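You operate a simulated robot arm through the tools that you are given. There is no shell and no other tool. Be economical: measure what you need, move in short steps, check, and stop when the job is done.

You run a simulated two-armed robot. Do the job below in one go: nothing can be reset, and whatever is moved stays where it is left.

TASK
Put the full bottle on the top of the tea table away on the cubby y4. Turn the warmer dial to 50. Put two of the green boxes from the top of the press bench on the low shelf of the display table. Shut the third drawer from the top of the right chest. Do these in any order. Set down upright: full bottle, green box.

The check looks at the end state, three seconds after you hand in, the way a careful person would. Anything else that was tipped, shoved, dropped, spilled or broken makes it a failure.

THE ROBOT
Two 7-joint arms with three-finger grippers on one trunk, on a base that drives. Base frame: it is fixed to the floor where the robot stands at the start and does not move with it; the origin is under the middle of the robot, x ahead of it, y to its left, z up. Lengths are in m, angles in rad, forces in N, time in s.
The left shoulder is at the start at [0.042, 0.154, 1.009], the right one opposite. With the tool pointing down near the work surface each hand reaches from about 0.24 to 0.64 m from the robot's upright axis, wherever it stands, measured 20 degrees to its own side. Places, roughly: cubby Y4 [-0.3, -2.4, 0.6]; full bottle (6x6x12 cm) [0.5, -0.2, 0.8]; green box [2, 1.5, 1]; low shelf of the display table [0.4, 2.1, 0.2]; third drawer of the right chest [-0.1, -2.3, 0.6]; warmer dial [2.1, 1, 0.9]. Payload 2.69 kg a hand.
The tool frame of a hand sits at the grasp point between the pads (the TCP): z along the fingers, y along the line on which they close. The tips reach 0.029 m beyond it. The gripper opens to 0.12 m. The gripper's body begins 0.078 m behind the TCP.
Orientation is told as [roll, pitch, yaw] about the base's x, y, z axes, in that order, counted from this pose: with the fingers straight down and closing along the base's y, the tool's x points along the base's -x, its y along +y and its z along -z.

THE INTERFACE
- The arms move only by the tool arm_command. It takes "left_targets", "right_targets" or both (then of equal length, played together; a hand with none holds still); each is a list of rows, each a list of 6 numbers: the shift along the base's x, y, z in m, then the turn, a rotation vector about the base's x, y, z in rad. In form: [[x, y, z, wx, wy, wz], ...]. A call has 1 to 8 rows; each row is the pose to reach, as a shift and turn from the pose commanded when the call began. "left_claw" and "right_claw" are, for a hand that has rows, the closure, from 0 (fully open) to 1 (shut), set as the call begins (left out, the last holds). Each row takes 0.2 s and may step no farther than 0.05 m and 0.15 rad from the row before; otherwise, or with a gripper value out of range, the whole call is refused. A pose out of reach is approached as far as the arm can. The call stops where the force on the tool passes 40 N (or 10 N more than at its start, if that is more) or the arm is blocked; 0.2 s more then pass. The fingers move at their own pace and stop on an object; they squeeze with about 37 N. The grip force told is the motor's: it shows also when the fingers shut on nothing. Time passes only in rows, and 0.2 s behind the last, so rows that repeat a pose let the fingers close. It gives the time, the measured TCP pose, the force on the tool (base axes), the opening and the grip force at its end, in the units of the frame above (readings bear some noise), with the torque about the TCP (base axes, N m) and any sound that the robot's microphone picked up.
- Cameras (640 x 400 px; columns grow to the right, rows downward): "scene" is now at [0.1501, -0.03, 1.1711]; the picture's right is [-0.32, -0.95, 0.00], its down [-0.40, 0.14, -0.90] and it looks along [0.86, -0.29, -0.43] (base axes); focal length 292 px, centre (320, 200). "left" rides on the left gripper at [0.063, 0, -0.104] in its tool frame; the picture's right is [0.00, 1.00, 0.00], its down [-0.83, 0.00, -0.56] and it looks along [-0.56, 0.00, 0.83] (tool axes); focal length 275 px, centre (320, 200). "right" rides on the right gripper at [0.063, 0, -0.104] in its tool frame; the picture's right is [0.00, 1.00, 0.00], its down [-0.83, 0.00, -0.56] and it looks along [-0.56, 0.00, 0.83] (tool axes); focal length 275 px, centre (320, 200). There is no depth. A picture from a camera that has moved, and an enlarged one, comes with that camera's place and axes in the base frame and with its lens.
- camera(camera): a new picture of that camera. It takes no simulated time.
- lift_body(by): slides the trunk up (or, below 0, down) by that many m; the arms and the scene camera ride with it, the base frame stays. It gives what a move gives, with no picture.
- steer(legs): drives the robot by 1 to 6 legs, each [ahead, left, turn to the left] in m, m and rad, along the robot's own axes; the way and the turn of a leg run together, so that a leg with both is an arc; at most 1.5 m and 3.142 rad a leg. The arms and the cameras ride along, it lands a little off, and it stops where it bumps. It gives what a move gives.
- aim_head(pan, tilt): turns the head with the scene camera to pan (to the left, within 1.396 rad either way) and tilt (down, from -0.506 to 1.204), counted from straight ahead of the robot. It gives what a move gives.
- zoom(camera, box): a new picture of the part [left, top, right, bottom] of that camera's present view, enlarged. It takes no simulated time.
- finish_job(): hands the job in; it is judged then, once.

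Go step by step. Nothing tells you exact positions but the pictures and the camera data: compare them with the known pose of the tool, close in by small moves and look again before you grip or let go. The budget is 165 turns and 130 pictures, counting those below and the enlarged ones. Unless the task says otherwise, let go and move clear before handing in.

The tools are called after ">>>" as a command line: name --argument value ..., lists and objects as JSON in quotes. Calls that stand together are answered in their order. arm_command: Moves the arms, as the interface text tells. Its arguments: {"type":"object","properties":{"left_targets":{"type":"array"},"left_claw":{"type":"number"},"right_targets":{"type":"array"},"right_claw":{"type":"number"}},"required":[]} The other tools are called the same way: lift_body (by) slides the trunk up or down; steer (legs) drives the base; aim_head (pan, tilt) turns the head that bears the scene camera; camera (camera) takes a picture; zoom (camera, box) takes an enlarged picture of a part of a camera's view; finish_job () hands the job in.

At the start:

```text
time: 0.0
left_ee_pos: [0.3432, 0.0132, 1.0146]
left_ee_rot: [0.0, 0.0, 0.001]
left_force: [-0.2, -0.8, 0.2]
left_wrist_torque: [0.01, -0.01, 0.02]
left_opening: 0.12
left_finger_force: 0.1
right_ee_pos: [0.2995, -0.274, 1.0603]
right_ee_rot: [0.0, -0.001, -0.001]
right_force: [-0.1, -0.4, 0.1]
right_wrist_torque: [-0.02, 0.02, -0.03]
right_opening: 0.1201
right_finger_force: 0.0
trunk travel left (down, up): [-0.376, 0.062]
robot x, y, heading: [-0.0005, -0.0005, 0.002]
head pan, tilt: [-0.33, 0.442]
```

scene: 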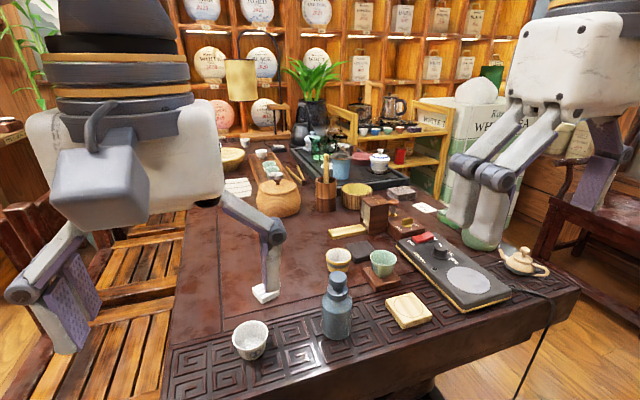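
right: 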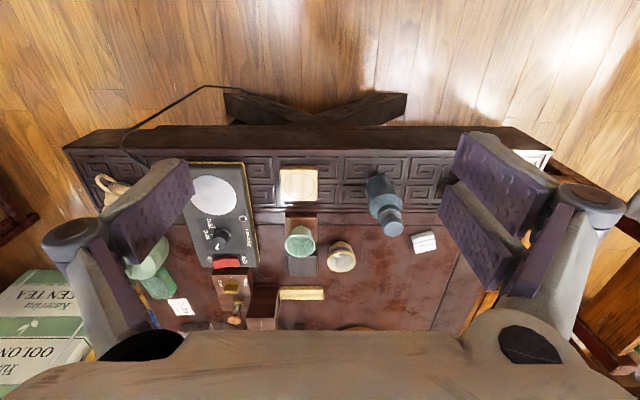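
left: 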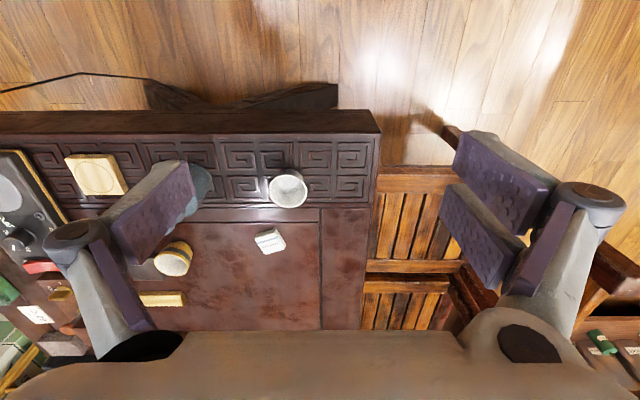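

The bottle stands near the table's near edge at about [0.49, -0.17]. I'll look around before moving.

>>> aim_head --pan -1.39 --tilt 0.25

>>> camera --camera "scene"

>>> aim_head --pan 0.6 --tilt 0.25

>>> camera --camera "scene"

>>> aim_head --pan 1.39 --tilt 0.35

>>> camera --camera "scene"

```text
time: 1.3
left_ee_pos: [0.3438, 0.0143, 1.0134]
left_ee_rot: [-0.001, -0.001, 0.0]
left_force: [-0.1, -0.2, -0.2]
left_wrist_torque: [0.0, -0.01, 0.0]
left_opening: 0.1201
left_finger_force: 0.1
right_ee_pos: [0.3, -0.2738, 1.0621]
right_ee_rot: [0.0, 0.002, -0.001]
right_force: [-0.2, -1.0, 0.2]
right_wrist_torque: [0.0, -0.02, -0.03]
right_opening: 0.12
right_finger_force: 0.0
trunk travel left (down, up): [-0.376, 0.062]
robot x, y, heading: [-0.0034, -0.0021, 0.001]
head pan, tilt: [-1.389, 0.25]
```

```text
126 pictures are left
camera scene: at [0.0799, -0.092, 1.1888], right [-0.98, -0.18, 0.0], down [-0.04, 0.24, -0.97], along [0.18, -0.95, -0.25], focal length 292 px, centre (320, 200)
```

scene: 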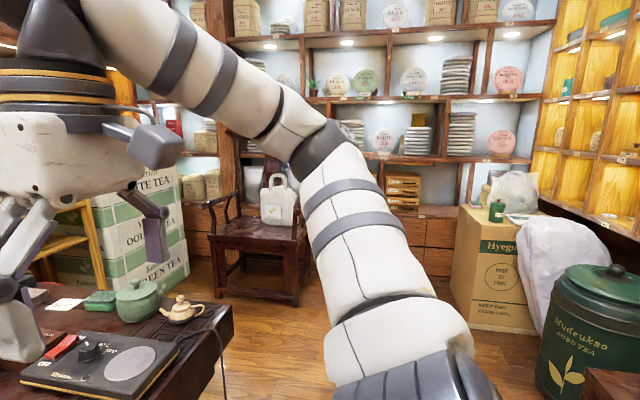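

```text
time: 3.2
left_ee_pos: [0.3438, 0.0138, 1.014]
left_ee_rot: [0.001, 0.0, 0.002]
left_force: [-0.2, -0.7, 0.1]
left_wrist_torque: [0.01, -0.01, 0.0]
left_opening: 0.12
left_finger_force: 0.1
right_ee_pos: [0.3, -0.2747, 1.062]
right_ee_rot: [0.0, 0.001, 0.001]
right_force: [0.0, 0.0, 0.1]
right_wrist_torque: [0.01, -0.02, 0.02]
right_opening: 0.12
right_finger_force: 0.1
trunk travel left (down, up): [-0.376, 0.062]
robot x, y, heading: [-0.0016, -0.0011, 0.001]
head pan, tilt: [0.6, 0.25]
```

```text
125 pictures are left
camera scene: at [0.1401, 0.0525, 1.1888], right [0.56, -0.83, 0.0], down [-0.2, -0.14, -0.97], along [0.8, 0.55, -0.25], focal length 292 px, centre (320, 200)
```

scene: 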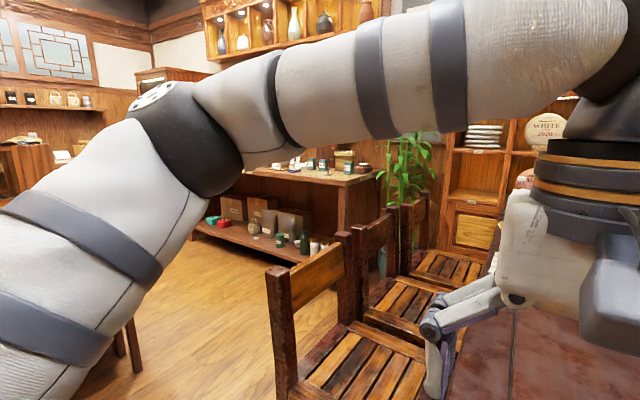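

```text
time: 4.4
left_ee_pos: [0.3441, 0.0142, 1.0153]
left_ee_rot: [0.0, 0.001, -0.001]
left_force: [0.6, 0.6, 0.3]
left_wrist_torque: [0.0, 0.0, -0.02]
left_opening: 0.1202
left_finger_force: 0.0
right_ee_pos: [0.3005, -0.2739, 1.0602]
right_ee_rot: [-0.001, 0.001, 0.001]
right_force: [-0.2, 0.2, -0.2]
right_wrist_torque: [0.03, 0.03, -0.04]
right_opening: 0.1197
right_finger_force: 0.1
trunk travel left (down, up): [-0.376, 0.062]
robot x, y, heading: [0.0016, 0.002, -0.001]
head pan, tilt: [1.389, 0.351]
```

```text
124 pictures are left
camera scene: at [0.0799, 0.0914, 1.1794], right [0.98, -0.18, 0.0], down [-0.06, -0.34, -0.94], along [0.17, 0.92, -0.34], focal length 292 px, centre (320, 200)
```

scene: 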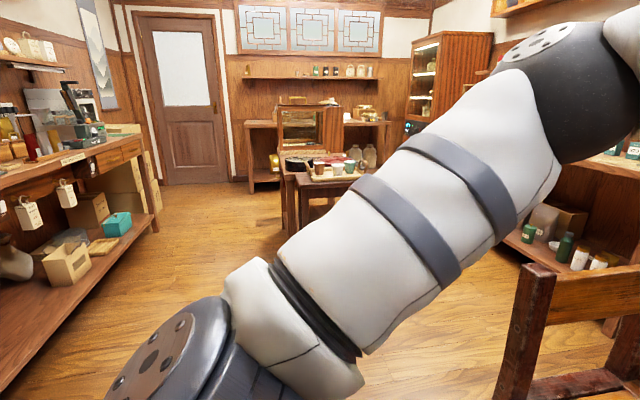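

The right arm blocks part of the view. I'll zoom on the cubby and chest area, and on the bottle.

>>> aim_head --pan -1.39 --tilt 0.25

>>> zoom --camera "scene" --box '[350, 110, 510, 230]'

>>> aim_head --pan -0.2 --tilt 0.6

>>> camera --camera "scene"

```text
time: 6.8
left_ee_pos: [0.3439, 0.0134, 1.0137]
left_ee_rot: [-0.001, 0.0, 0.001]
left_force: [0.1, 0.9, 0.9]
left_wrist_torque: [0.0, -0.01, 0.02]
left_opening: 0.1202
left_finger_force: 0.0
right_ee_pos: [0.3004, -0.2748, 1.0614]
right_ee_rot: [-0.001, -0.001, 0.0]
right_force: [-0.4, 0.1, -1.2]
right_wrist_torque: [0.01, -0.02, 0.01]
right_opening: 0.12
right_finger_force: 0.0
trunk travel left (down, up): [-0.376, 0.062]
robot x, y, heading: [-0.0003, -0.0008, 0.0]
head pan, tilt: [-1.389, 0.25]
```

```text
3.33 times, centred on (430, 170) of scene
camera zoom: at [0.0799, -0.092, 1.1888], right [-0.98, -0.18, 0.0], down [-0.04, 0.24, -0.97], along [0.18, -0.95, -0.25], focal length 972 px, centre (-47, 300)
```

zoom: 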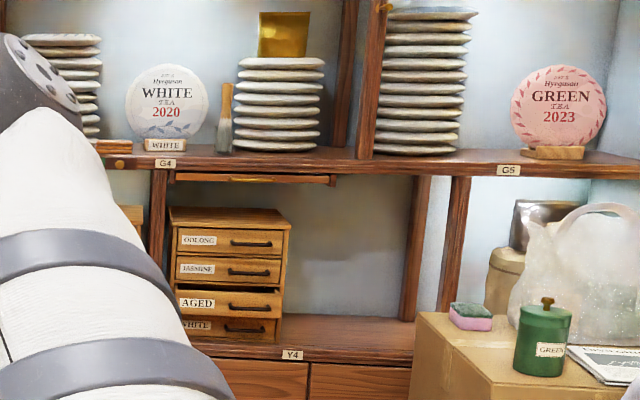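

```text
time: 8.2
left_ee_pos: [0.3438, 0.0129, 1.0145]
left_ee_rot: [0.001, 0.002, 0.001]
left_force: [-0.4, -0.9, 0.1]
left_wrist_torque: [-0.03, 0.01, -0.01]
left_opening: 0.12
left_finger_force: 0.1
right_ee_pos: [0.3005, -0.274, 1.0605]
right_ee_rot: [0.001, 0.002, 0.0]
right_force: [0.0, -0.3, -0.6]
right_wrist_torque: [0.01, 0.02, 0.0]
right_opening: 0.1201
right_finger_force: 0.1
trunk travel left (down, up): [-0.376, 0.062]
robot x, y, heading: [-0.0019, -0.0002, 0.001]
head pan, tilt: [-0.201, 0.6]
```

```text
122 pictures are left
camera scene: at [0.1496, -0.0179, 1.1566], right [-0.2, -0.98, 0.0], down [-0.55, 0.11, -0.83], along [0.81, -0.17, -0.56], focal length 292 px, centre (320, 200)
```

scene: 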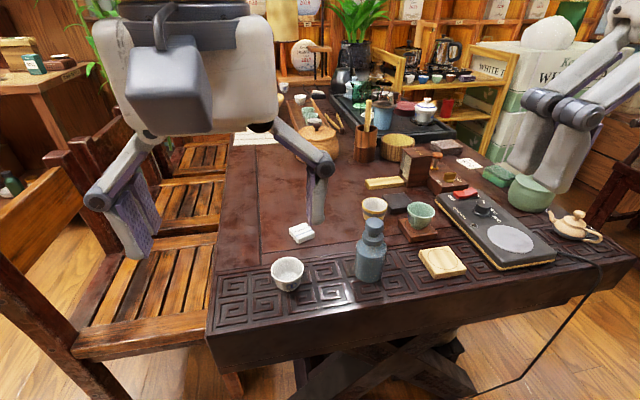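

The bottle is near [0.48, -0.175], with cubby Y4 holding the right chest and free space at its right. I'll tilt the right hand forward and bring it behind the bottle, moving the left hand away.

>>> arm_command --right_targets '[[0.005, 0.02, -0.02, 0, -0.15, 0], [0.01, 0.04, -0.04, 0, -0.3, 0], [0.02, 0.06, -0.06, 0, -0.45, 0], [0.025, 0.08, -0.08, 0, -0.6, 0], [0.03, 0.09, -0.1, 0, -0.75, 0], [0.04, 0.1, -0.13, 0, -0.9, 0]]' --left_targets '[[0, 0.03, 0, 0, 0, 0], [0, 0.06, 0, 0, 0, 0], [0, 0.09, 0, 0, 0, 0], [0, 0.12, 0, 0, 0, 0], [0, 0.14, 0, 0, 0, 0], [0, 0.14, 0, 0, 0, 0]]' --right_claw 0

>>> camera --camera "right"

>>> camera --camera "scene"

```text
time: 9.6
left_ee_pos: [0.3443, 0.1554, 1.0151]
left_ee_rot: [0.0, 0.003, -0.001]
left_force: [-0.1, -0.2, 0.0]
left_wrist_torque: [-0.03, 0.0, 0.04]
left_opening: 0.1201
left_finger_force: 0.2
right_ee_pos: [0.4093, -0.1464, 0.9668]
right_ee_rot: [0.001, -0.896, 0.001]
right_force: [0.1, -0.7, -0.2]
right_wrist_torque: [0.01, 0.0, -0.03]
right_opening: 0.1195
right_finger_force: 0.0
right hand out of reach, approached as far as the arm can: row 4, 5, 6
trunk travel left (down, up): [-0.376, 0.062]
robot x, y, heading: [0.0012, 0.0002, 0.001]
head pan, tilt: [-0.201, 0.6]
```

```text
121 pictures are left
camera right: at [0.2887, -0.1472, 0.9819], right [0.0, 1.0, 0.0], down [0.08, 0.0, 1.0], along [1.0, 0.0, -0.08], focal length 275 px, centre (320, 200)
```

right: 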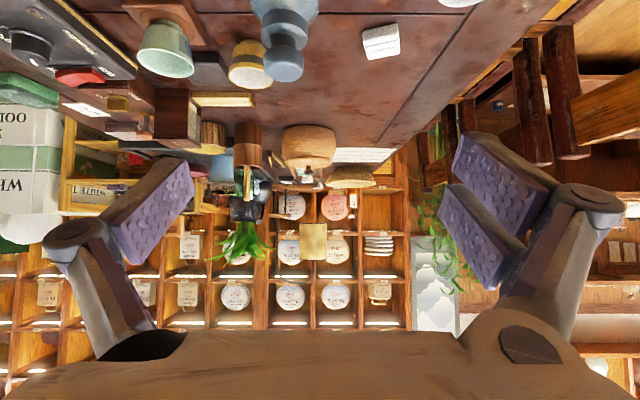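

```text
120 pictures are left
camera scene: at [0.1508, -0.0173, 1.1564], right [-0.2, -0.98, 0.0], down [-0.55, 0.11, -0.82], along [0.81, -0.16, -0.57], focal length 292 px, centre (320, 200)
```

scene: 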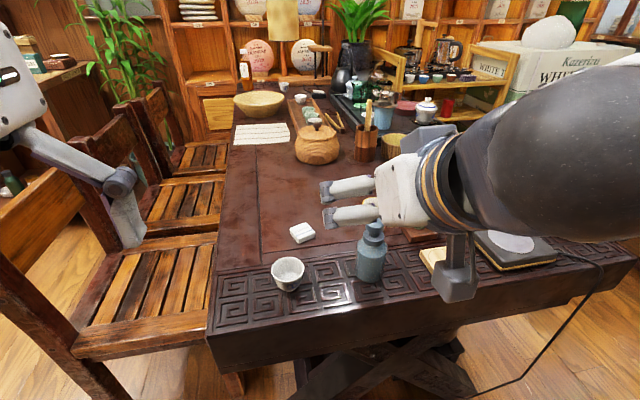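

The hand is at its inner reach limit with this tilt. I'll back the base off 0.12 m, then come down behind the bottle.

>>> steer --legs '[[-0.12, 0, 0]]'

>>> arm_command --right_targets '[[0.03, -0.01, -0.03, 0, 0, 0], [0.06, -0.02, -0.06, 0, 0, 0], [0.08, -0.027, -0.09, 0, 0, 0]]'

>>> camera --camera "right"

>>> camera --camera "scene"

```text
time: 10.8
left_ee_pos: [0.2223, 0.153, 1.0151]
left_ee_rot: [0.002, 0.001, -0.001]
left_force: [-0.6, 0.7, 0.2]
left_wrist_torque: [0.01, -0.04, 0.02]
left_opening: 0.1197
left_finger_force: 0.1
right_ee_pos: [0.2878, -0.1472, 0.9685]
right_ee_rot: [0.001, -0.897, -0.002]
right_force: [0.4, 0.0, 1.0]
right_wrist_torque: [-0.03, -0.03, -0.03]
right_opening: 0.1199
right_finger_force: 0.1
trunk travel left (down, up): [-0.376, 0.062]
robot x, y, heading: [-0.1194, 0.0005, -0.003]
head pan, tilt: [-0.201, 0.6]
```

```text
time: 11.7
left_ee_pos: [0.2233, 0.1527, 1.0147]
left_ee_rot: [0.0, -0.001, -0.001]
left_force: [-0.3, -0.7, -0.1]
left_wrist_torque: [-0.02, 0.0, 0.0]
left_opening: 0.1199
left_finger_force: 0.0
right_ee_pos: [0.3691, -0.1744, 0.8766]
right_ee_rot: [0.0, -0.899, 0.002]
right_force: [-0.3, -0.2, -0.1]
right_wrist_torque: [0.01, 0.01, 0.02]
right_opening: 0.1197
right_finger_force: 0.1
trunk travel left (down, up): [-0.376, 0.062]
robot x, y, heading: [-0.1202, 0.0022, -0.001]
head pan, tilt: [-0.201, 0.6]
```

```text
119 pictures are left
camera right: at [0.2481, -0.1754, 0.892], right [0.0, 1.0, 0.0], down [0.08, 0.0, 1.0], along [1.0, 0.0, -0.08], focal length 275 px, centre (320, 200)
```

right: 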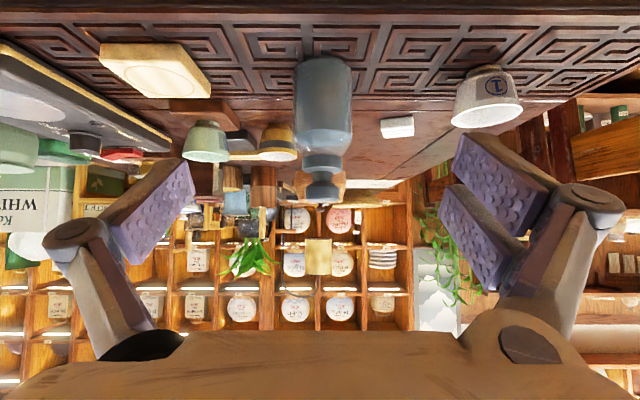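

```text
118 pictures are left
camera scene: at [0.0295, -0.018, 1.1565], right [-0.2, -0.98, 0.0], down [-0.55, 0.11, -0.82], along [0.81, -0.17, -0.57], focal length 292 px, centre (320, 200)
```

scene: 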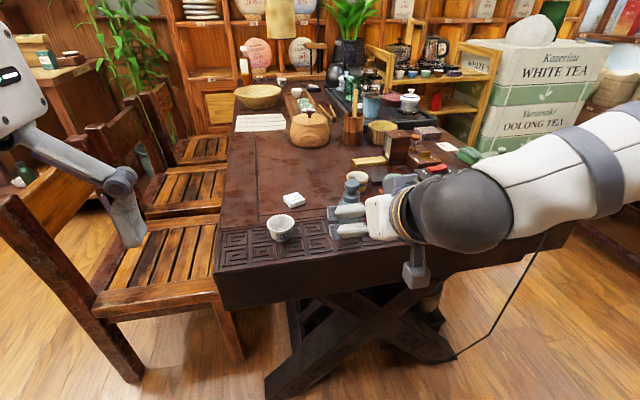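

The bottle is centred between the fingers: x≈0.475, base z≈0.754. I'll go in along the approach, then grip.

>>> arm_command --right_targets '[[0.03, 0, -0.03, 0, 0, 0], [0.06, 0, -0.055, 0, 0, 0], [0.085, 0, -0.074, 0, 0, 0], [0.106, 0, -0.08, 0, 0, 0]]'

>>> camera --camera "right"

>>> camera --camera "scene"

```text
time: 12.7
left_ee_pos: [0.2244, 0.154, 1.0131]
left_ee_rot: [0.001, 0.001, 0.0]
left_force: [-0.4, 0.7, -0.3]
left_wrist_torque: [0.02, 0.01, 0.0]
left_opening: 0.1199
left_finger_force: 0.1
right_ee_pos: [0.4752, -0.1738, 0.7976]
right_ee_rot: [0.001, -0.899, 0.0]
right_force: [0.0, -0.1, 0.5]
right_wrist_torque: [-0.02, 0.0, -0.02]
right_opening: 0.1199
right_finger_force: 0.0
trunk travel left (down, up): [-0.376, 0.062]
robot x, y, heading: [-0.1186, 0.0021, 0.005]
head pan, tilt: [-0.201, 0.6]
```

```text
117 pictures are left
camera right: at [0.3543, -0.1743, 0.8124], right [0.0, 1.0, 0.0], down [0.08, 0.0, 1.0], along [1.0, 0.0, -0.08], focal length 275 px, centre (320, 200)
```

right: 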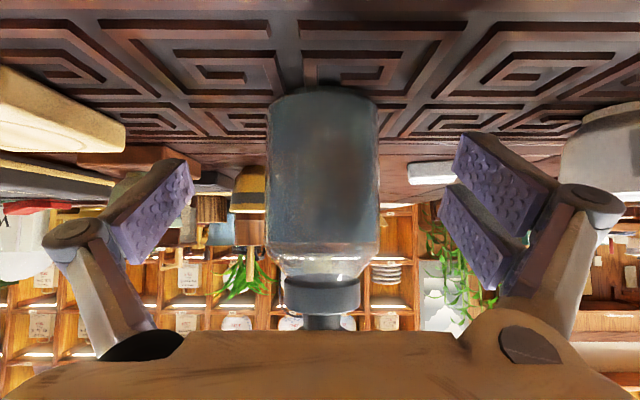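

```text
116 pictures are left
camera scene: at [0.0293, -0.0178, 1.1566], right [-0.2, -0.98, 0.0], down [-0.55, 0.11, -0.82], along [0.81, -0.17, -0.57], focal length 292 px, centre (320, 200)
```

scene: 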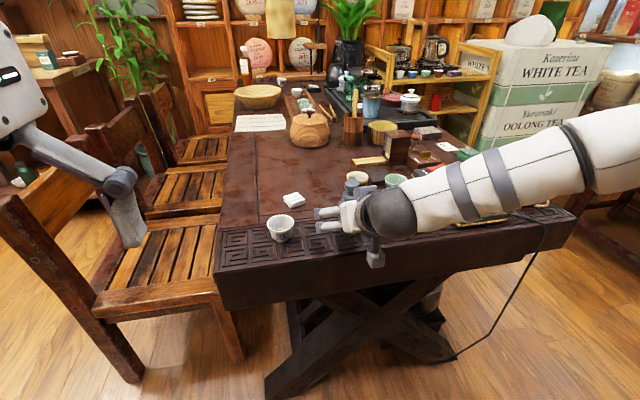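

The bottle's width and base place its centre nearer x≈0.50, so I'll advance 2.5 cm and close.

>>> arm_command --right_targets '[[0.015, 0, 0, 0, 0, 0], [0.026, 0, 0, 0, 0, 0]]'

>>> arm_command --right_targets '[[0, 0, 0, 0, 0, 0], [0, 0, 0, 0, 0, 0], [0, 0, 0, 0, 0, 0], [0, 0, 0, 0, 0, 0]]' --right_claw 1

>>> camera --camera "right"

```text
time: 13.2
left_ee_pos: [0.2231, 0.1526, 1.014]
left_ee_rot: [-0.002, 0.0, 0.001]
left_force: [-0.7, 0.3, 0.4]
left_wrist_torque: [-0.03, 0.01, -0.05]
left_opening: 0.1202
left_finger_force: 0.1
right_ee_pos: [0.4999, -0.1722, 0.7969]
right_ee_rot: [0.0, -0.897, -0.003]
right_force: [-1.5, -0.1, 0.4]
right_wrist_torque: [0.0, -0.02, -0.04]
right_opening: 0.1201
right_finger_force: 0.1
trunk travel left (down, up): [-0.376, 0.062]
robot x, y, heading: [-0.1216, 0.0003, -0.001]
head pan, tilt: [-0.201, 0.6]
```

```text
time: 14.2
left_ee_pos: [0.2225, 0.1541, 1.0151]
left_ee_rot: [0.0, 0.0, 0.0]
left_force: [0.4, -0.2, -0.4]
left_wrist_torque: [0.0, -0.02, 0.02]
left_opening: 0.1201
left_finger_force: 0.2
right_ee_pos: [0.4991, -0.1731, 0.7987]
right_ee_rot: [0.0, -0.899, -0.002]
right_force: [0.9, 2.1, 0.5]
right_wrist_torque: [0.0, 0.04, -0.01]
right_opening: 0.0482
right_finger_force: 37.0
trunk travel left (down, up): [-0.376, 0.062]
robot x, y, heading: [-0.1225, 0.0011, -0.004]
head pan, tilt: [-0.201, 0.6]
```

```text
115 pictures are left
camera right: at [0.379, -0.1742, 0.8132], right [0.0, 1.0, 0.0], down [0.08, 0.0, 1.0], along [1.0, 0.0, -0.08], focal length 275 px, centre (320, 200)
```

right: 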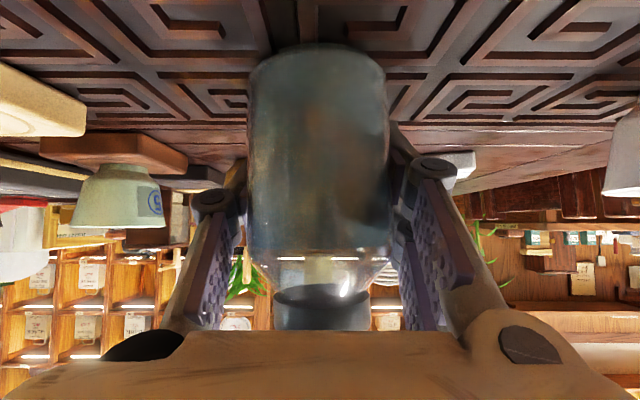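

Gripped at 0.048 m opening. I'll lift and check that it hangs straight.

>>> arm_command --right_targets '[[0, 0, 0.02, 0, 0, 0], [-0.01, 0, 0.05, 0, 0, 0], [-0.02, 0, 0.09, 0, 0, 0]]'

>>> camera --camera "right"

>>> camera --camera "scene"

```text
time: 15.1
left_ee_pos: [0.2227, 0.1538, 1.0149]
left_ee_rot: [0.002, 0.0, 0.0]
left_force: [0.0, -0.6, -0.4]
left_wrist_torque: [-0.03, 0.0, 0.02]
left_opening: 0.1201
left_finger_force: 0.1
right_ee_pos: [0.4793, -0.1729, 0.8863]
right_ee_rot: [-0.001, -0.898, 0.001]
right_force: [-0.8, 0.1, -1.9]
right_wrist_torque: [0.01, -0.04, -0.05]
right_opening: 0.048
right_finger_force: 36.5
trunk travel left (down, up): [-0.376, 0.062]
robot x, y, heading: [-0.1222, -0.0024, -0.003]
head pan, tilt: [-0.201, 0.6]
```

```text
114 pictures are left
camera right: at [0.359, -0.1745, 0.9019], right [0.0, 1.0, 0.0], down [0.08, 0.0, 1.0], along [1.0, 0.0, -0.08], focal length 275 px, centre (320, 200)
```

right: 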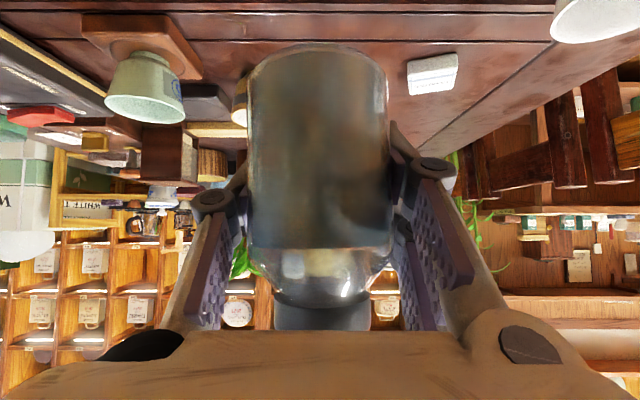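

```text
113 pictures are left
camera scene: at [0.0287, -0.0177, 1.1567], right [-0.2, -0.98, 0.0], down [-0.55, 0.11, -0.83], along [0.81, -0.17, -0.56], focal length 292 px, centre (320, 200)
```

scene: 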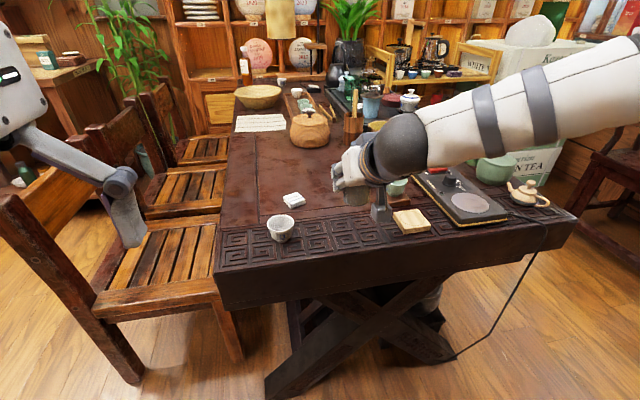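

The bottle is held firmly. I'll retract it, back off, and look right and behind before driving.

>>> arm_command --right_targets '[[-0.04, 0, 0.02, 0, 0, 0], [-0.08, 0, 0.03, 0, 0, 0], [-0.12, 0, 0.04, 0, 0, 0]]'

>>> steer --legs '[[-0.2, 0, 0]]'

>>> aim_head --pan -1.39 --tilt 0.6

>>> camera --camera "scene"

```text
time: 15.8
left_ee_pos: [0.2227, 0.1534, 1.0146]
left_ee_rot: [0.0, 0.001, 0.0]
left_force: [0.5, 0.4, -0.5]
left_wrist_torque: [0.03, 0.0, 0.0]
left_opening: 0.12
left_finger_force: 0.1
right_ee_pos: [0.3599, -0.1735, 0.9288]
right_ee_rot: [-0.001, -0.897, -0.001]
right_force: [-0.9, -0.4, -1.0]
right_wrist_torque: [-0.01, -0.02, -0.03]
right_opening: 0.0482
right_finger_force: 37.3
trunk travel left (down, up): [-0.376, 0.062]
robot x, y, heading: [-0.1227, 0.0009, -0.001]
head pan, tilt: [-0.201, 0.6]
```

```text
time: 17.5
left_ee_pos: [0.0218, 0.1536, 1.0144]
left_ee_rot: [0.0, 0.0, -0.002]
left_force: [-0.2, 0.7, -0.1]
left_wrist_torque: [-0.03, -0.04, 0.0]
left_opening: 0.1201
left_finger_force: 0.0
right_ee_pos: [0.1571, -0.1731, 0.9269]
right_ee_rot: [0.001, -0.898, -0.003]
right_force: [-1.2, 0.6, -1.1]
right_wrist_torque: [0.01, -0.03, -0.03]
right_opening: 0.048
right_finger_force: 36.9
trunk travel left (down, up): [-0.376, 0.062]
robot x, y, heading: [-0.318, 0.0013, -0.003]
head pan, tilt: [-0.201, 0.6]
```

```text
time: 18.9
left_ee_pos: [0.0225, 0.1536, 1.0154]
left_ee_rot: [-0.001, 0.0, -0.002]
left_force: [-0.2, -0.5, 0.2]
left_wrist_torque: [-0.02, -0.02, 0.02]
left_opening: 0.1203
left_finger_force: 0.0
right_ee_pos: [0.1586, -0.1748, 0.9268]
right_ee_rot: [-0.001, -0.899, -0.004]
right_force: [-0.8, -0.7, -0.4]
right_wrist_torque: [-0.03, -0.04, -0.02]
right_opening: 0.0483
right_finger_force: 37.0
trunk travel left (down, up): [-0.376, 0.062]
robot x, y, heading: [-0.3229, -0.0006, 0.0]
head pan, tilt: [-1.389, 0.6]
```

```text
112 pictures are left
camera scene: at [-0.2425, -0.087, 1.1566], right [-0.98, -0.18, 0.0], down [-0.1, 0.56, -0.83], along [0.15, -0.81, -0.56], focal length 292 px, centre (320, 200)
```

scene: 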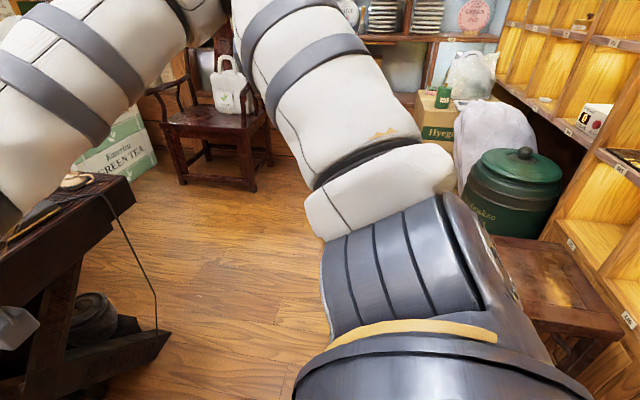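

The stool is at x<-0.68 and the table ends at about y=-0.75, so there's a clear lane. I'll turn right and drive toward the cubby.

>>> steer --legs '[[0, 0, -1.571], [0, 0.15, 0], [1.2, 0, 0]]'

>>> aim_head --pan 0 --tilt 0.45

>>> camera --camera "scene"

```text
time: 30.2
left_ee_pos: [-0.0229, -1.5497, 1.015]
left_ee_rot: [0.0, 0.001, -1.572]
left_force: [-0.4, 0.1, 0.6]
left_wrist_torque: [0.01, -0.01, 0.01]
left_opening: 0.1203
left_finger_force: 0.1
right_ee_pos: [-0.3503, -1.6872, 0.9266]
right_ee_rot: [-0.001, -0.901, -1.571]
right_force: [0.5, 0.1, -1.9]
right_wrist_torque: [-0.05, 0.0, 0.0]
right_opening: 0.0484
right_finger_force: 37.1
trunk travel left (down, up): [-0.376, 0.062]
robot x, y, heading: [-0.1748, -1.2103, -1.574]
head pan, tilt: [-1.389, 0.6]
```

```text
time: 31.7
left_ee_pos: [-0.0227, -1.5501, 1.0143]
left_ee_rot: [0.0, 0.0, -1.57]
left_force: [0.3, 0.8, -0.1]
left_wrist_torque: [-0.01, 0.0, 0.0]
left_opening: 0.1201
left_finger_force: 0.1
right_ee_pos: [-0.3525, -1.6868, 0.9272]
right_ee_rot: [-0.001, -0.899, -1.574]
right_force: [0.1, 0.7, -1.3]
right_wrist_torque: [-0.02, -0.03, 0.03]
right_opening: 0.0484
right_finger_force: 37.1
trunk travel left (down, up): [-0.376, 0.062]
robot x, y, heading: [-0.1782, -1.2038, -1.574]
head pan, tilt: [0.0, 0.45]
```

```text
111 pictures are left
camera scene: at [-0.1773, -1.3617, 1.1702], right [-1.0, 0.0, 0.0], down [0.0, 0.44, -0.9], along [0.0, -0.9, -0.44], focal length 292 px, centre (320, 200)
```

scene: 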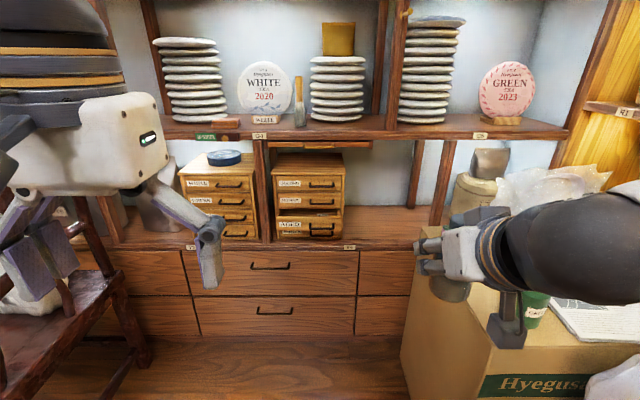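

Cubby Y4's shelf front is at y≈-2.31 and its surface at z≈0.53; the free space runs x≈-0.28..-0.58. I'll lower the trunk 0.2 m, then move closer.

>>> lift_body --by -0.2

>>> steer --legs '[[0.45, 0, 0]]'

>>> camera --camera "scene"

>>> camera --camera "right"

```text
time: 33.9
left_ee_pos: [-0.0228, -1.55, 0.8144]
left_ee_rot: [0.0, 0.0, -1.573]
left_force: [1.1, 0.4, 0.0]
left_wrist_torque: [-0.04, 0.01, 0.0]
left_opening: 0.1201
left_finger_force: 0.2
right_ee_pos: [-0.3507, -1.6873, 0.7276]
right_ee_rot: [0.0, -0.9, -1.573]
right_force: [0.2, -0.4, -2.2]
right_wrist_torque: [-0.05, -0.02, 0.0]
right_opening: 0.0483
right_finger_force: 36.6
trunk travel left (down, up): [-0.176, 0.262]
robot x, y, heading: [-0.1787, -1.2079, -1.57]
head pan, tilt: [0.0, 0.45]
```

```text
time: 36.6
left_ee_pos: [-0.025, -1.9956, 0.8144]
left_ee_rot: [-0.001, 0.0, -1.572]
left_force: [0.1, 0.1, 0.7]
left_wrist_torque: [0.04, -0.04, 0.05]
left_opening: 0.12
left_finger_force: 0.0
right_ee_pos: [-0.3514, -2.1309, 0.727]
right_ee_rot: [0.0, -0.898, -1.573]
right_force: [1.0, 1.0, -1.2]
right_wrist_torque: [-0.04, 0.01, -0.03]
right_opening: 0.0484
right_finger_force: 36.9
trunk travel left (down, up): [-0.176, 0.262]
robot x, y, heading: [-0.1774, -1.6554, -1.576]
head pan, tilt: [0.0, 0.45]
```

```text
110 pictures are left
camera scene: at [-0.1784, -1.8705, 0.9598], right [-1.0, 0.0, 0.0], down [0.0, 0.44, -0.9], along [0.0, -0.9, -0.44], focal length 292 px, centre (320, 200)
```

scene: 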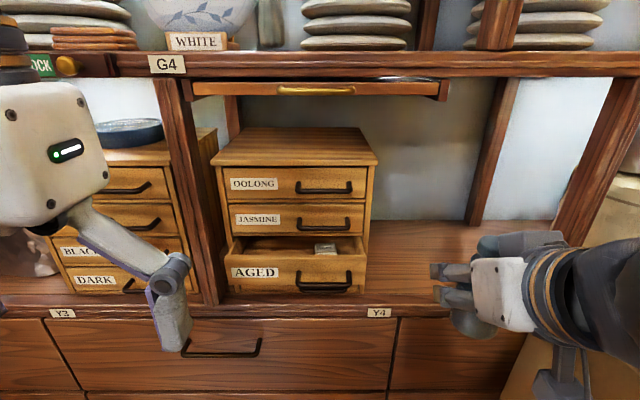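

```text
109 pictures are left
camera right: at [-0.3521, -2.0125, 0.7423], right [1.0, 0.0, 0.0], down [0.0, -0.08, 1.0], along [0.0, -1.0, -0.08], focal length 275 px, centre (320, 200)
```

right: 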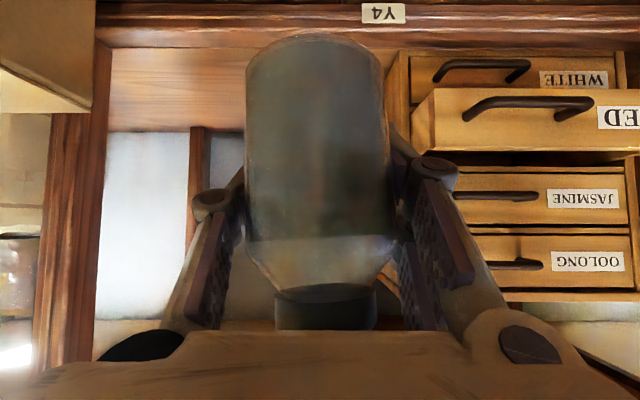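

Triangulation puts the shelf front at y≈-2.275, the surface at z≈0.55, and the free space at x -0.28..-0.58. I'll shift right, drive 0.12 m, then reach in above the shelf.

>>> arm_command --right_targets '[[-0.025, 0, -0.02, 0, 0, 0], [-0.05, 0, -0.04, 0, 0, 0]]'

>>> steer --legs '[[0.12, 0, 0]]'

>>> arm_command --right_targets '[[0, -0.04, -0.01, 0, 0, 0], [0, -0.08, -0.02, 0, 0, 0], [0, -0.12, -0.03, 0, 0, 0]]'

>>> camera --camera "scene"

>>> camera --camera "right"

```text
time: 37.2
left_ee_pos: [-0.0242, -1.9961, 0.8157]
left_ee_rot: [0.0, 0.0, -1.573]
left_force: [0.1, 0.0, -0.1]
left_wrist_torque: [-0.02, -0.02, 0.03]
left_opening: 0.1201
left_finger_force: 0.1
right_ee_pos: [-0.4034, -2.1355, 0.6862]
right_ee_rot: [0.0, -0.897, -1.572]
right_force: [0.7, 0.1, -1.6]
right_wrist_torque: [-0.06, 0.0, 0.02]
right_opening: 0.0486
right_finger_force: 36.9
right hand out of reach, approached as far as the arm can: row 2
trunk travel left (down, up): [-0.176, 0.262]
robot x, y, heading: [-0.1791, -1.651, -1.575]
head pan, tilt: [0.0, 0.45]
```

```text
time: 38.4
left_ee_pos: [-0.0253, -2.114, 0.8145]
left_ee_rot: [0.0, 0.001, -1.573]
left_force: [-0.1, -0.6, -0.5]
left_wrist_torque: [0.01, 0.0, 0.0]
left_opening: 0.1199
left_finger_force: 0.1
right_ee_pos: [-0.4027, -2.2527, 0.6864]
right_ee_rot: [0.0, -0.897, -1.571]
right_force: [-0.4, -0.6, -1.7]
right_wrist_torque: [-0.04, 0.0, -0.01]
right_opening: 0.0483
right_finger_force: 36.8
trunk travel left (down, up): [-0.176, 0.262]
robot x, y, heading: [-0.1761, -1.7719, -1.573]
head pan, tilt: [0.0, 0.45]
```

```text
time: 39.2
left_ee_pos: [-0.0242, -2.1148, 0.8147]
left_ee_rot: [0.0, -0.001, -1.571]
left_force: [0.2, 0.4, 0.3]
left_wrist_torque: [-0.01, -0.02, -0.01]
left_opening: 0.1199
left_finger_force: 0.1
right_ee_pos: [-0.4038, -2.3741, 0.6564]
right_ee_rot: [0.001, -0.897, -1.572]
right_force: [-0.8, 0.3, -1.5]
right_wrist_torque: [-0.05, 0.01, 0.02]
right_opening: 0.0481
right_finger_force: 37.2
trunk travel left (down, up): [-0.176, 0.262]
robot x, y, heading: [-0.1815, -1.7722, -1.574]
head pan, tilt: [0.0, 0.45]
```

```text
108 pictures are left
camera scene: at [-0.1786, -1.9891, 0.9598], right [-1.0, 0.0, 0.0], down [0.0, 0.44, -0.9], along [0.0, -0.9, -0.44], focal length 292 px, centre (320, 200)
```

scene: 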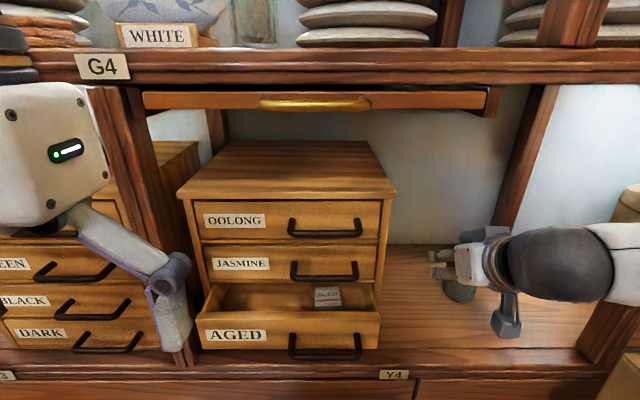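

```text
107 pictures are left
camera right: at [-0.4029, -2.2543, 0.6722], right [1.0, 0.0, 0.0], down [0.0, -0.08, 1.0], along [0.0, -1.0, -0.08], focal length 275 px, centre (320, 200)
```

right: 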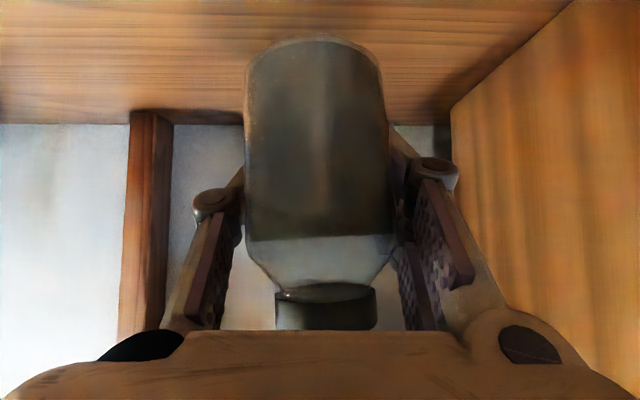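

The bottle is inside the cell, clear of the chest. I'll descend gently, watching the force.

>>> arm_command --right_targets '[[0, 0, -0.015, 0, 0, 0], [0, 0, -0.03, 0, 0, 0], [0, 0, -0.04, 0, 0, 0]]'

>>> arm_command --right_targets '[[0, 0, -0.004, 0, 0, 0], [0, 0, -0.008, 0, 0, 0]]'

>>> camera --camera "right"

>>> zoom --camera "scene" --box '[380, 200, 620, 380]'

```text
time: 40.0
left_ee_pos: [-0.0249, -2.1141, 0.8146]
left_ee_rot: [0.0, 0.0, -1.573]
left_force: [0.4, 0.5, 0.2]
left_wrist_torque: [0.03, -0.01, 0.0]
left_opening: 0.1197
left_finger_force: 0.1
right_ee_pos: [-0.4031, -2.3737, 0.6177]
right_ee_rot: [0.0, -0.898, -1.574]
right_force: [-0.8, 0.3, -1.3]
right_wrist_torque: [-0.03, -0.03, -0.02]
right_opening: 0.0486
right_finger_force: 36.4
trunk travel left (down, up): [-0.176, 0.262]
robot x, y, heading: [-0.1804, -1.7652, -1.574]
head pan, tilt: [0.0, 0.45]
```

```text
time: 40.6
left_ee_pos: [-0.0237, -2.1147, 0.814]
left_ee_rot: [0.0, 0.0, -1.573]
left_force: [-0.5, 0.2, -0.8]
left_wrist_torque: [0.01, 0.01, -0.01]
left_opening: 0.1198
left_finger_force: 0.0
right_ee_pos: [-0.4027, -2.3732, 0.6088]
right_ee_rot: [-0.001, -0.899, -1.572]
right_force: [-0.6, 0.0, -2.5]
right_wrist_torque: [-0.03, -0.01, 0.0]
right_opening: 0.0484
right_finger_force: 37.0
trunk travel left (down, up): [-0.176, 0.262]
robot x, y, heading: [-0.176, -1.7733, -1.576]
head pan, tilt: [0.0, 0.45]
```

```text
106 pictures are left
camera right: at [-0.4024, -2.254, 0.6249], right [1.0, 0.0, 0.0], down [0.0, -0.08, 1.0], along [0.0, -1.0, -0.08], focal length 275 px, centre (320, 200)
```

right: 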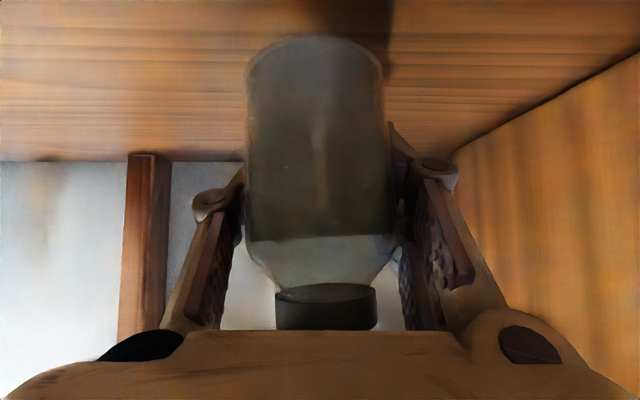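

```text
2.22 times, centred on (500, 290) of scene
camera zoom: at [-0.1786, -1.989, 0.9598], right [-1.0, 0.0, 0.0], down [0.0, 0.44, -0.9], along [0.0, -0.9, -0.44], focal length 648 px, centre (-80, 0)
```

zoom: 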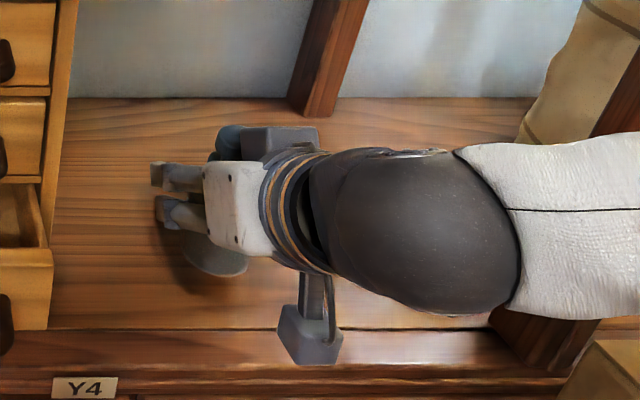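

No contact yet; I'll continue down in small steps.

>>> arm_command --right_targets '[[0, 0, -0.003, 0, 0, 0], [0, 0, -0.006, 0, 0, 0]]'

>>> arm_command --right_targets '[[0, 0, -0.003, 0, 0, 0], [0, 0, -0.006, 0, 0, 0]]'

>>> camera --camera "right"

```text
time: 41.2
left_ee_pos: [-0.0242, -2.1138, 0.8143]
left_ee_rot: [-0.001, 0.001, -1.573]
left_force: [0.0, 0.6, 0.0]
left_wrist_torque: [-0.01, 0.02, -0.02]
left_opening: 0.1199
left_finger_force: 0.1
right_ee_pos: [-0.4031, -2.3728, 0.6029]
right_ee_rot: [0.0, -0.896, -1.573]
right_force: [-0.6, -0.3, -1.2]
right_wrist_torque: [-0.07, 0.0, -0.02]
right_opening: 0.0484
right_finger_force: 37.4
trunk travel left (down, up): [-0.176, 0.262]
robot x, y, heading: [-0.18, -1.7698, -1.574]
head pan, tilt: [0.0, 0.45]
```

```text
time: 41.8
left_ee_pos: [-0.0252, -2.1149, 0.8141]
left_ee_rot: [0.0, 0.0, -1.573]
left_force: [1.0, -0.1, 0.3]
left_wrist_torque: [0.02, -0.01, 0.02]
left_opening: 0.1198
left_finger_force: 0.0
right_ee_pos: [-0.4016, -2.3737, 0.5962]
right_ee_rot: [0.0, -0.896, -1.574]
right_force: [-1.5, 0.1, -2.0]
right_wrist_torque: [-0.04, -0.01, -0.03]
right_opening: 0.0485
right_finger_force: 37.2
trunk travel left (down, up): [-0.176, 0.262]
robot x, y, heading: [-0.1762, -1.7691, -1.576]
head pan, tilt: [0.0, 0.45]
```

```text
104 pictures are left
camera right: at [-0.4025, -2.2535, 0.6126], right [1.0, 0.0, 0.0], down [0.0, -0.08, 1.0], along [0.0, -1.0, -0.08], focal length 275 px, centre (320, 200)
```

right: 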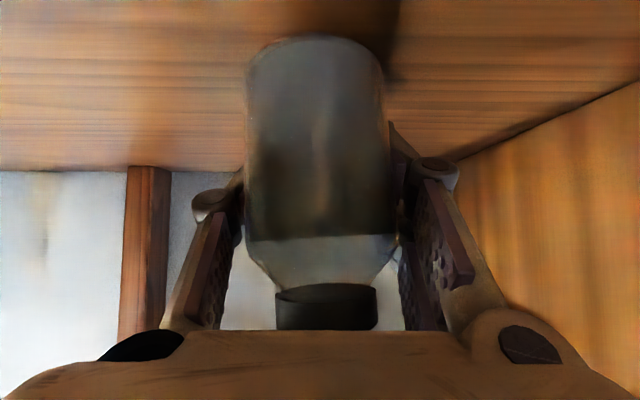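

Shelf height works out to ≈0.546, so contact is close. I'll continue in 2 mm steps.

>>> arm_command --right_targets '[[0, 0, -0.002, 0, 0, 0], [0, 0, -0.004, 0, 0, 0]]'

>>> arm_command --right_targets '[[0, 0, -0.002, 0, 0, 0], [0, 0, -0.004, 0, 0, 0]]'

>>> zoom --camera "right" --box '[220, 0, 420, 125]'

```text
time: 42.4
left_ee_pos: [-0.0258, -2.115, 0.8143]
left_ee_rot: [0.001, 0.0, -1.573]
left_force: [-0.4, 0.1, -0.1]
left_wrist_torque: [0.02, -0.03, 0.03]
left_opening: 0.12
left_finger_force: 0.1
right_ee_pos: [-0.4027, -2.3735, 0.593]
right_ee_rot: [0.001, -0.898, -1.575]
right_force: [-0.7, 0.3, -1.9]
right_wrist_torque: [-0.01, -0.01, 0.0]
right_opening: 0.0484
right_finger_force: 36.7
trunk travel left (down, up): [-0.176, 0.262]
robot x, y, heading: [-0.176, -1.7716, -1.572]
head pan, tilt: [0.0, 0.45]
```

```text
time: 43.0
left_ee_pos: [-0.0252, -2.1128, 0.8152]
left_ee_rot: [0.001, -0.002, -1.574]
left_force: [0.0, 0.0, 0.5]
left_wrist_torque: [-0.01, 0.02, -0.02]
left_opening: 0.1197
left_finger_force: 0.0
right_ee_pos: [-0.4019, -2.3736, 0.5917]
right_ee_rot: [0.0, -0.9, -1.575]
right_force: [-0.5, 3.3, 10.8]
right_wrist_torque: [0.61, -0.14, 0.06]
right_opening: 0.0485
right_finger_force: 36.9
trunk travel left (down, up): [-0.176, 0.262]
robot x, y, heading: [-0.1769, -1.772, -1.578]
head pan, tilt: [0.0, 0.45]
```

```text
3.20 times, centred on (320, 62) of right
camera zoom: at [-0.402, -2.2534, 0.6062], right [1.0, 0.0, 0.0], down [0.0, -0.08, 1.0], along [0.0, -1.0, -0.08], focal length 881 px, centre (320, 640)
```

zoom: 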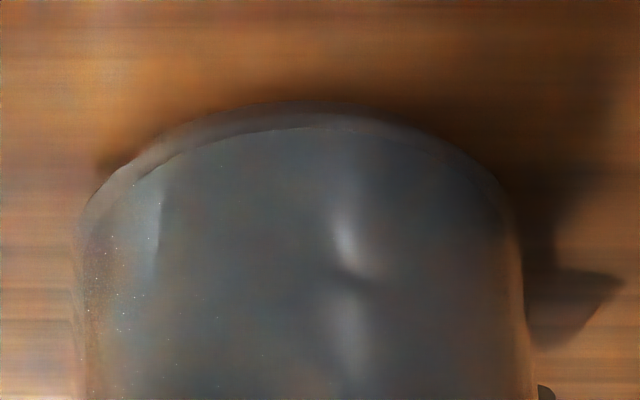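

Contact with ~11 N: it's standing. I'll open partly and back out.

>>> arm_command --right_targets '[[0, 0, 0.001, 0, 0, 0], [0, 0, 0.001, 0, 0, 0], [0, 0, 0.001, 0, 0, 0]]' --right_claw 0.3

>>> arm_command --right_targets '[[0, 0.03, 0.005, 0, 0, 0], [0, 0.06, 0.02, 0, 0, 0], [0, 0.1, 0.04, 0, 0, 0], [0, 0.14, 0.06, 0, 0, 0]]'

>>> camera --camera "right"

>>> camera --camera "scene"

```text
time: 43.8
left_ee_pos: [-0.023, -2.1152, 0.8131]
left_ee_rot: [0.0, 0.002, -1.574]
left_force: [0.0, 0.4, -0.6]
left_wrist_torque: [0.01, 0.02, 0.0]
left_opening: 0.12
left_finger_force: 0.1
right_ee_pos: [-0.4021, -2.3745, 0.5897]
right_ee_rot: [0.0, -0.898, -1.575]
right_force: [0.2, -1.0, -0.2]
right_wrist_torque: [0.0, 0.03, 0.0]
right_opening: 0.084
right_finger_force: 0.1
trunk travel left (down, up): [-0.176, 0.262]
robot x, y, heading: [-0.1758, -1.7718, -1.569]
head pan, tilt: [0.0, 0.45]
```

```text
time: 44.8
left_ee_pos: [-0.0258, -2.1151, 0.8135]
left_ee_rot: [-0.001, 0.0, -1.572]
left_force: [0.0, 0.3, 0.3]
left_wrist_torque: [-0.02, -0.03, 0.02]
left_opening: 0.1198
left_finger_force: 0.0
right_ee_pos: [-0.4029, -2.2518, 0.648]
right_ee_rot: [0.001, -0.897, -1.571]
right_force: [-0.2, -0.3, -0.2]
right_wrist_torque: [0.02, 0.05, -0.03]
right_opening: 0.0841
right_finger_force: 0.0
right hand out of reach, approached as far as the arm can: row 4
trunk travel left (down, up): [-0.176, 0.262]
robot x, y, heading: [-0.1748, -1.7675, -1.569]
head pan, tilt: [0.0, 0.45]
```

```text
102 pictures are left
camera right: at [-0.4038, -2.1328, 0.6642], right [1.0, 0.0, 0.0], down [0.0, -0.08, 1.0], along [0.0, -1.0, -0.08], focal length 275 px, centre (320, 200)
```

right: 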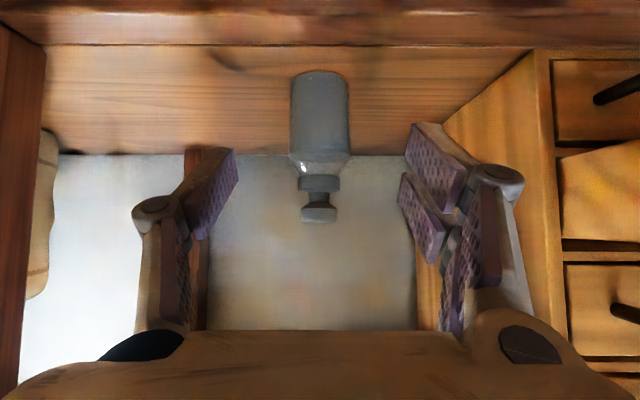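

```text
101 pictures are left
camera scene: at [-0.1785, -1.989, 0.9598], right [-1.0, 0.0, 0.0], down [0.0, 0.44, -0.9], along [0.0, -0.9, -0.44], focal length 292 px, centre (320, 200)
```

scene: 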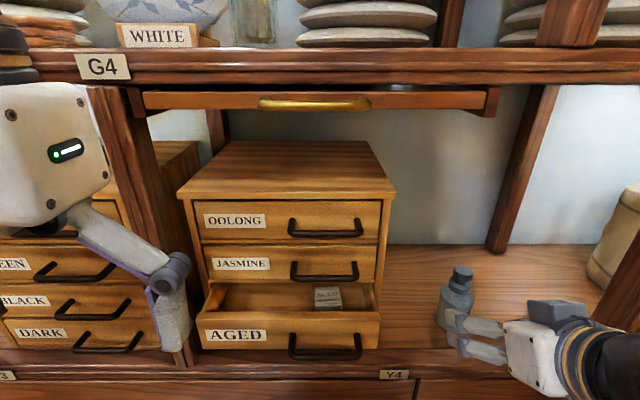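

The bottle stands upright in Y4. Next I'll shut the "AGED" drawer (third): back off, shift left 0.2 m, close the fingers and look.

>>> steer --legs '[[-0.1, 0, 0], [0, 0.2, 0]]'

>>> arm_command --right_targets '[[0.03, 0, -0.01, 0, 0, 0], [0.06, 0, -0.02, 0, 0, 0], [0.085, 0, -0.03, 0, 0, 0], [0.085, 0, -0.03, 0, 0, 0]]' --right_claw 1

>>> camera --camera "right"

>>> camera --camera "scene"

```text
time: 47.7
left_ee_pos: [0.1748, -2.0148, 0.8152]
left_ee_rot: [-0.001, -0.002, -1.572]
left_force: [0.8, -0.3, -0.3]
left_wrist_torque: [-0.01, 0.05, 0.01]
left_opening: 0.1203
left_finger_force: 0.1
right_ee_pos: [-0.2044, -2.1532, 0.6488]
right_ee_rot: [0.0, -0.898, -1.574]
right_force: [0.2, 0.6, 0.5]
right_wrist_torque: [0.0, 0.03, 0.02]
right_opening: 0.0841
right_finger_force: 0.1
trunk travel left (down, up): [-0.176, 0.262]
robot x, y, heading: [0.0209, -1.6706, -1.567]
head pan, tilt: [0.0, 0.45]
```

```text
time: 48.7
left_ee_pos: [0.1752, -2.0144, 0.8142]
left_ee_rot: [0.001, -0.001, -1.572]
left_force: [0.7, -1.0, -0.3]
left_wrist_torque: [0.01, -0.01, -0.01]
left_opening: 0.1199
left_finger_force: 0.1
right_ee_pos: [-0.1187, -2.1537, 0.6184]
right_ee_rot: [0.002, -0.898, -1.572]
right_force: [0.3, 0.2, 0.3]
right_wrist_torque: [-0.01, 0.0, -0.05]
right_opening: 0.0
right_finger_force: 28.5
trunk travel left (down, up): [-0.176, 0.262]
robot x, y, heading: [0.0183, -1.6672, -1.573]
head pan, tilt: [0.0, 0.45]
```

```text
100 pictures are left
camera right: at [-0.1191, -2.0332, 0.6337], right [1.0, 0.0, 0.0], down [0.0, -0.08, 1.0], along [0.0, -1.0, -0.08], focal length 275 px, centre (320, 200)
```

right: 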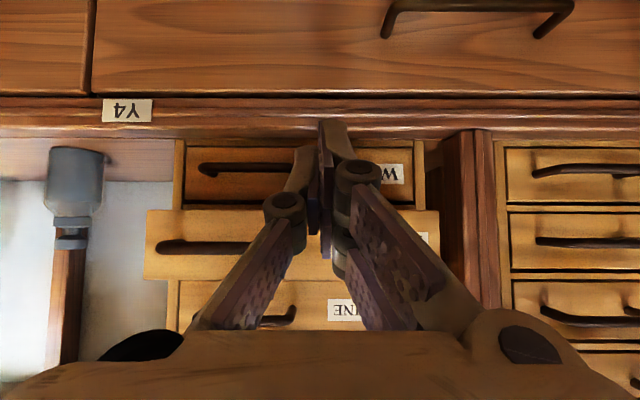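

```text
99 pictures are left
camera scene: at [0.021, -1.8889, 0.9599], right [-1.0, 0.0, 0.0], down [0.0, 0.44, -0.9], along [0.0, -0.9, -0.44], focal length 292 px, centre (320, 200)
```

scene: 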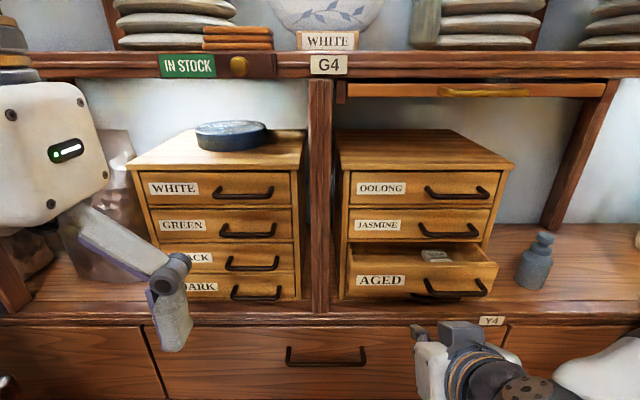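

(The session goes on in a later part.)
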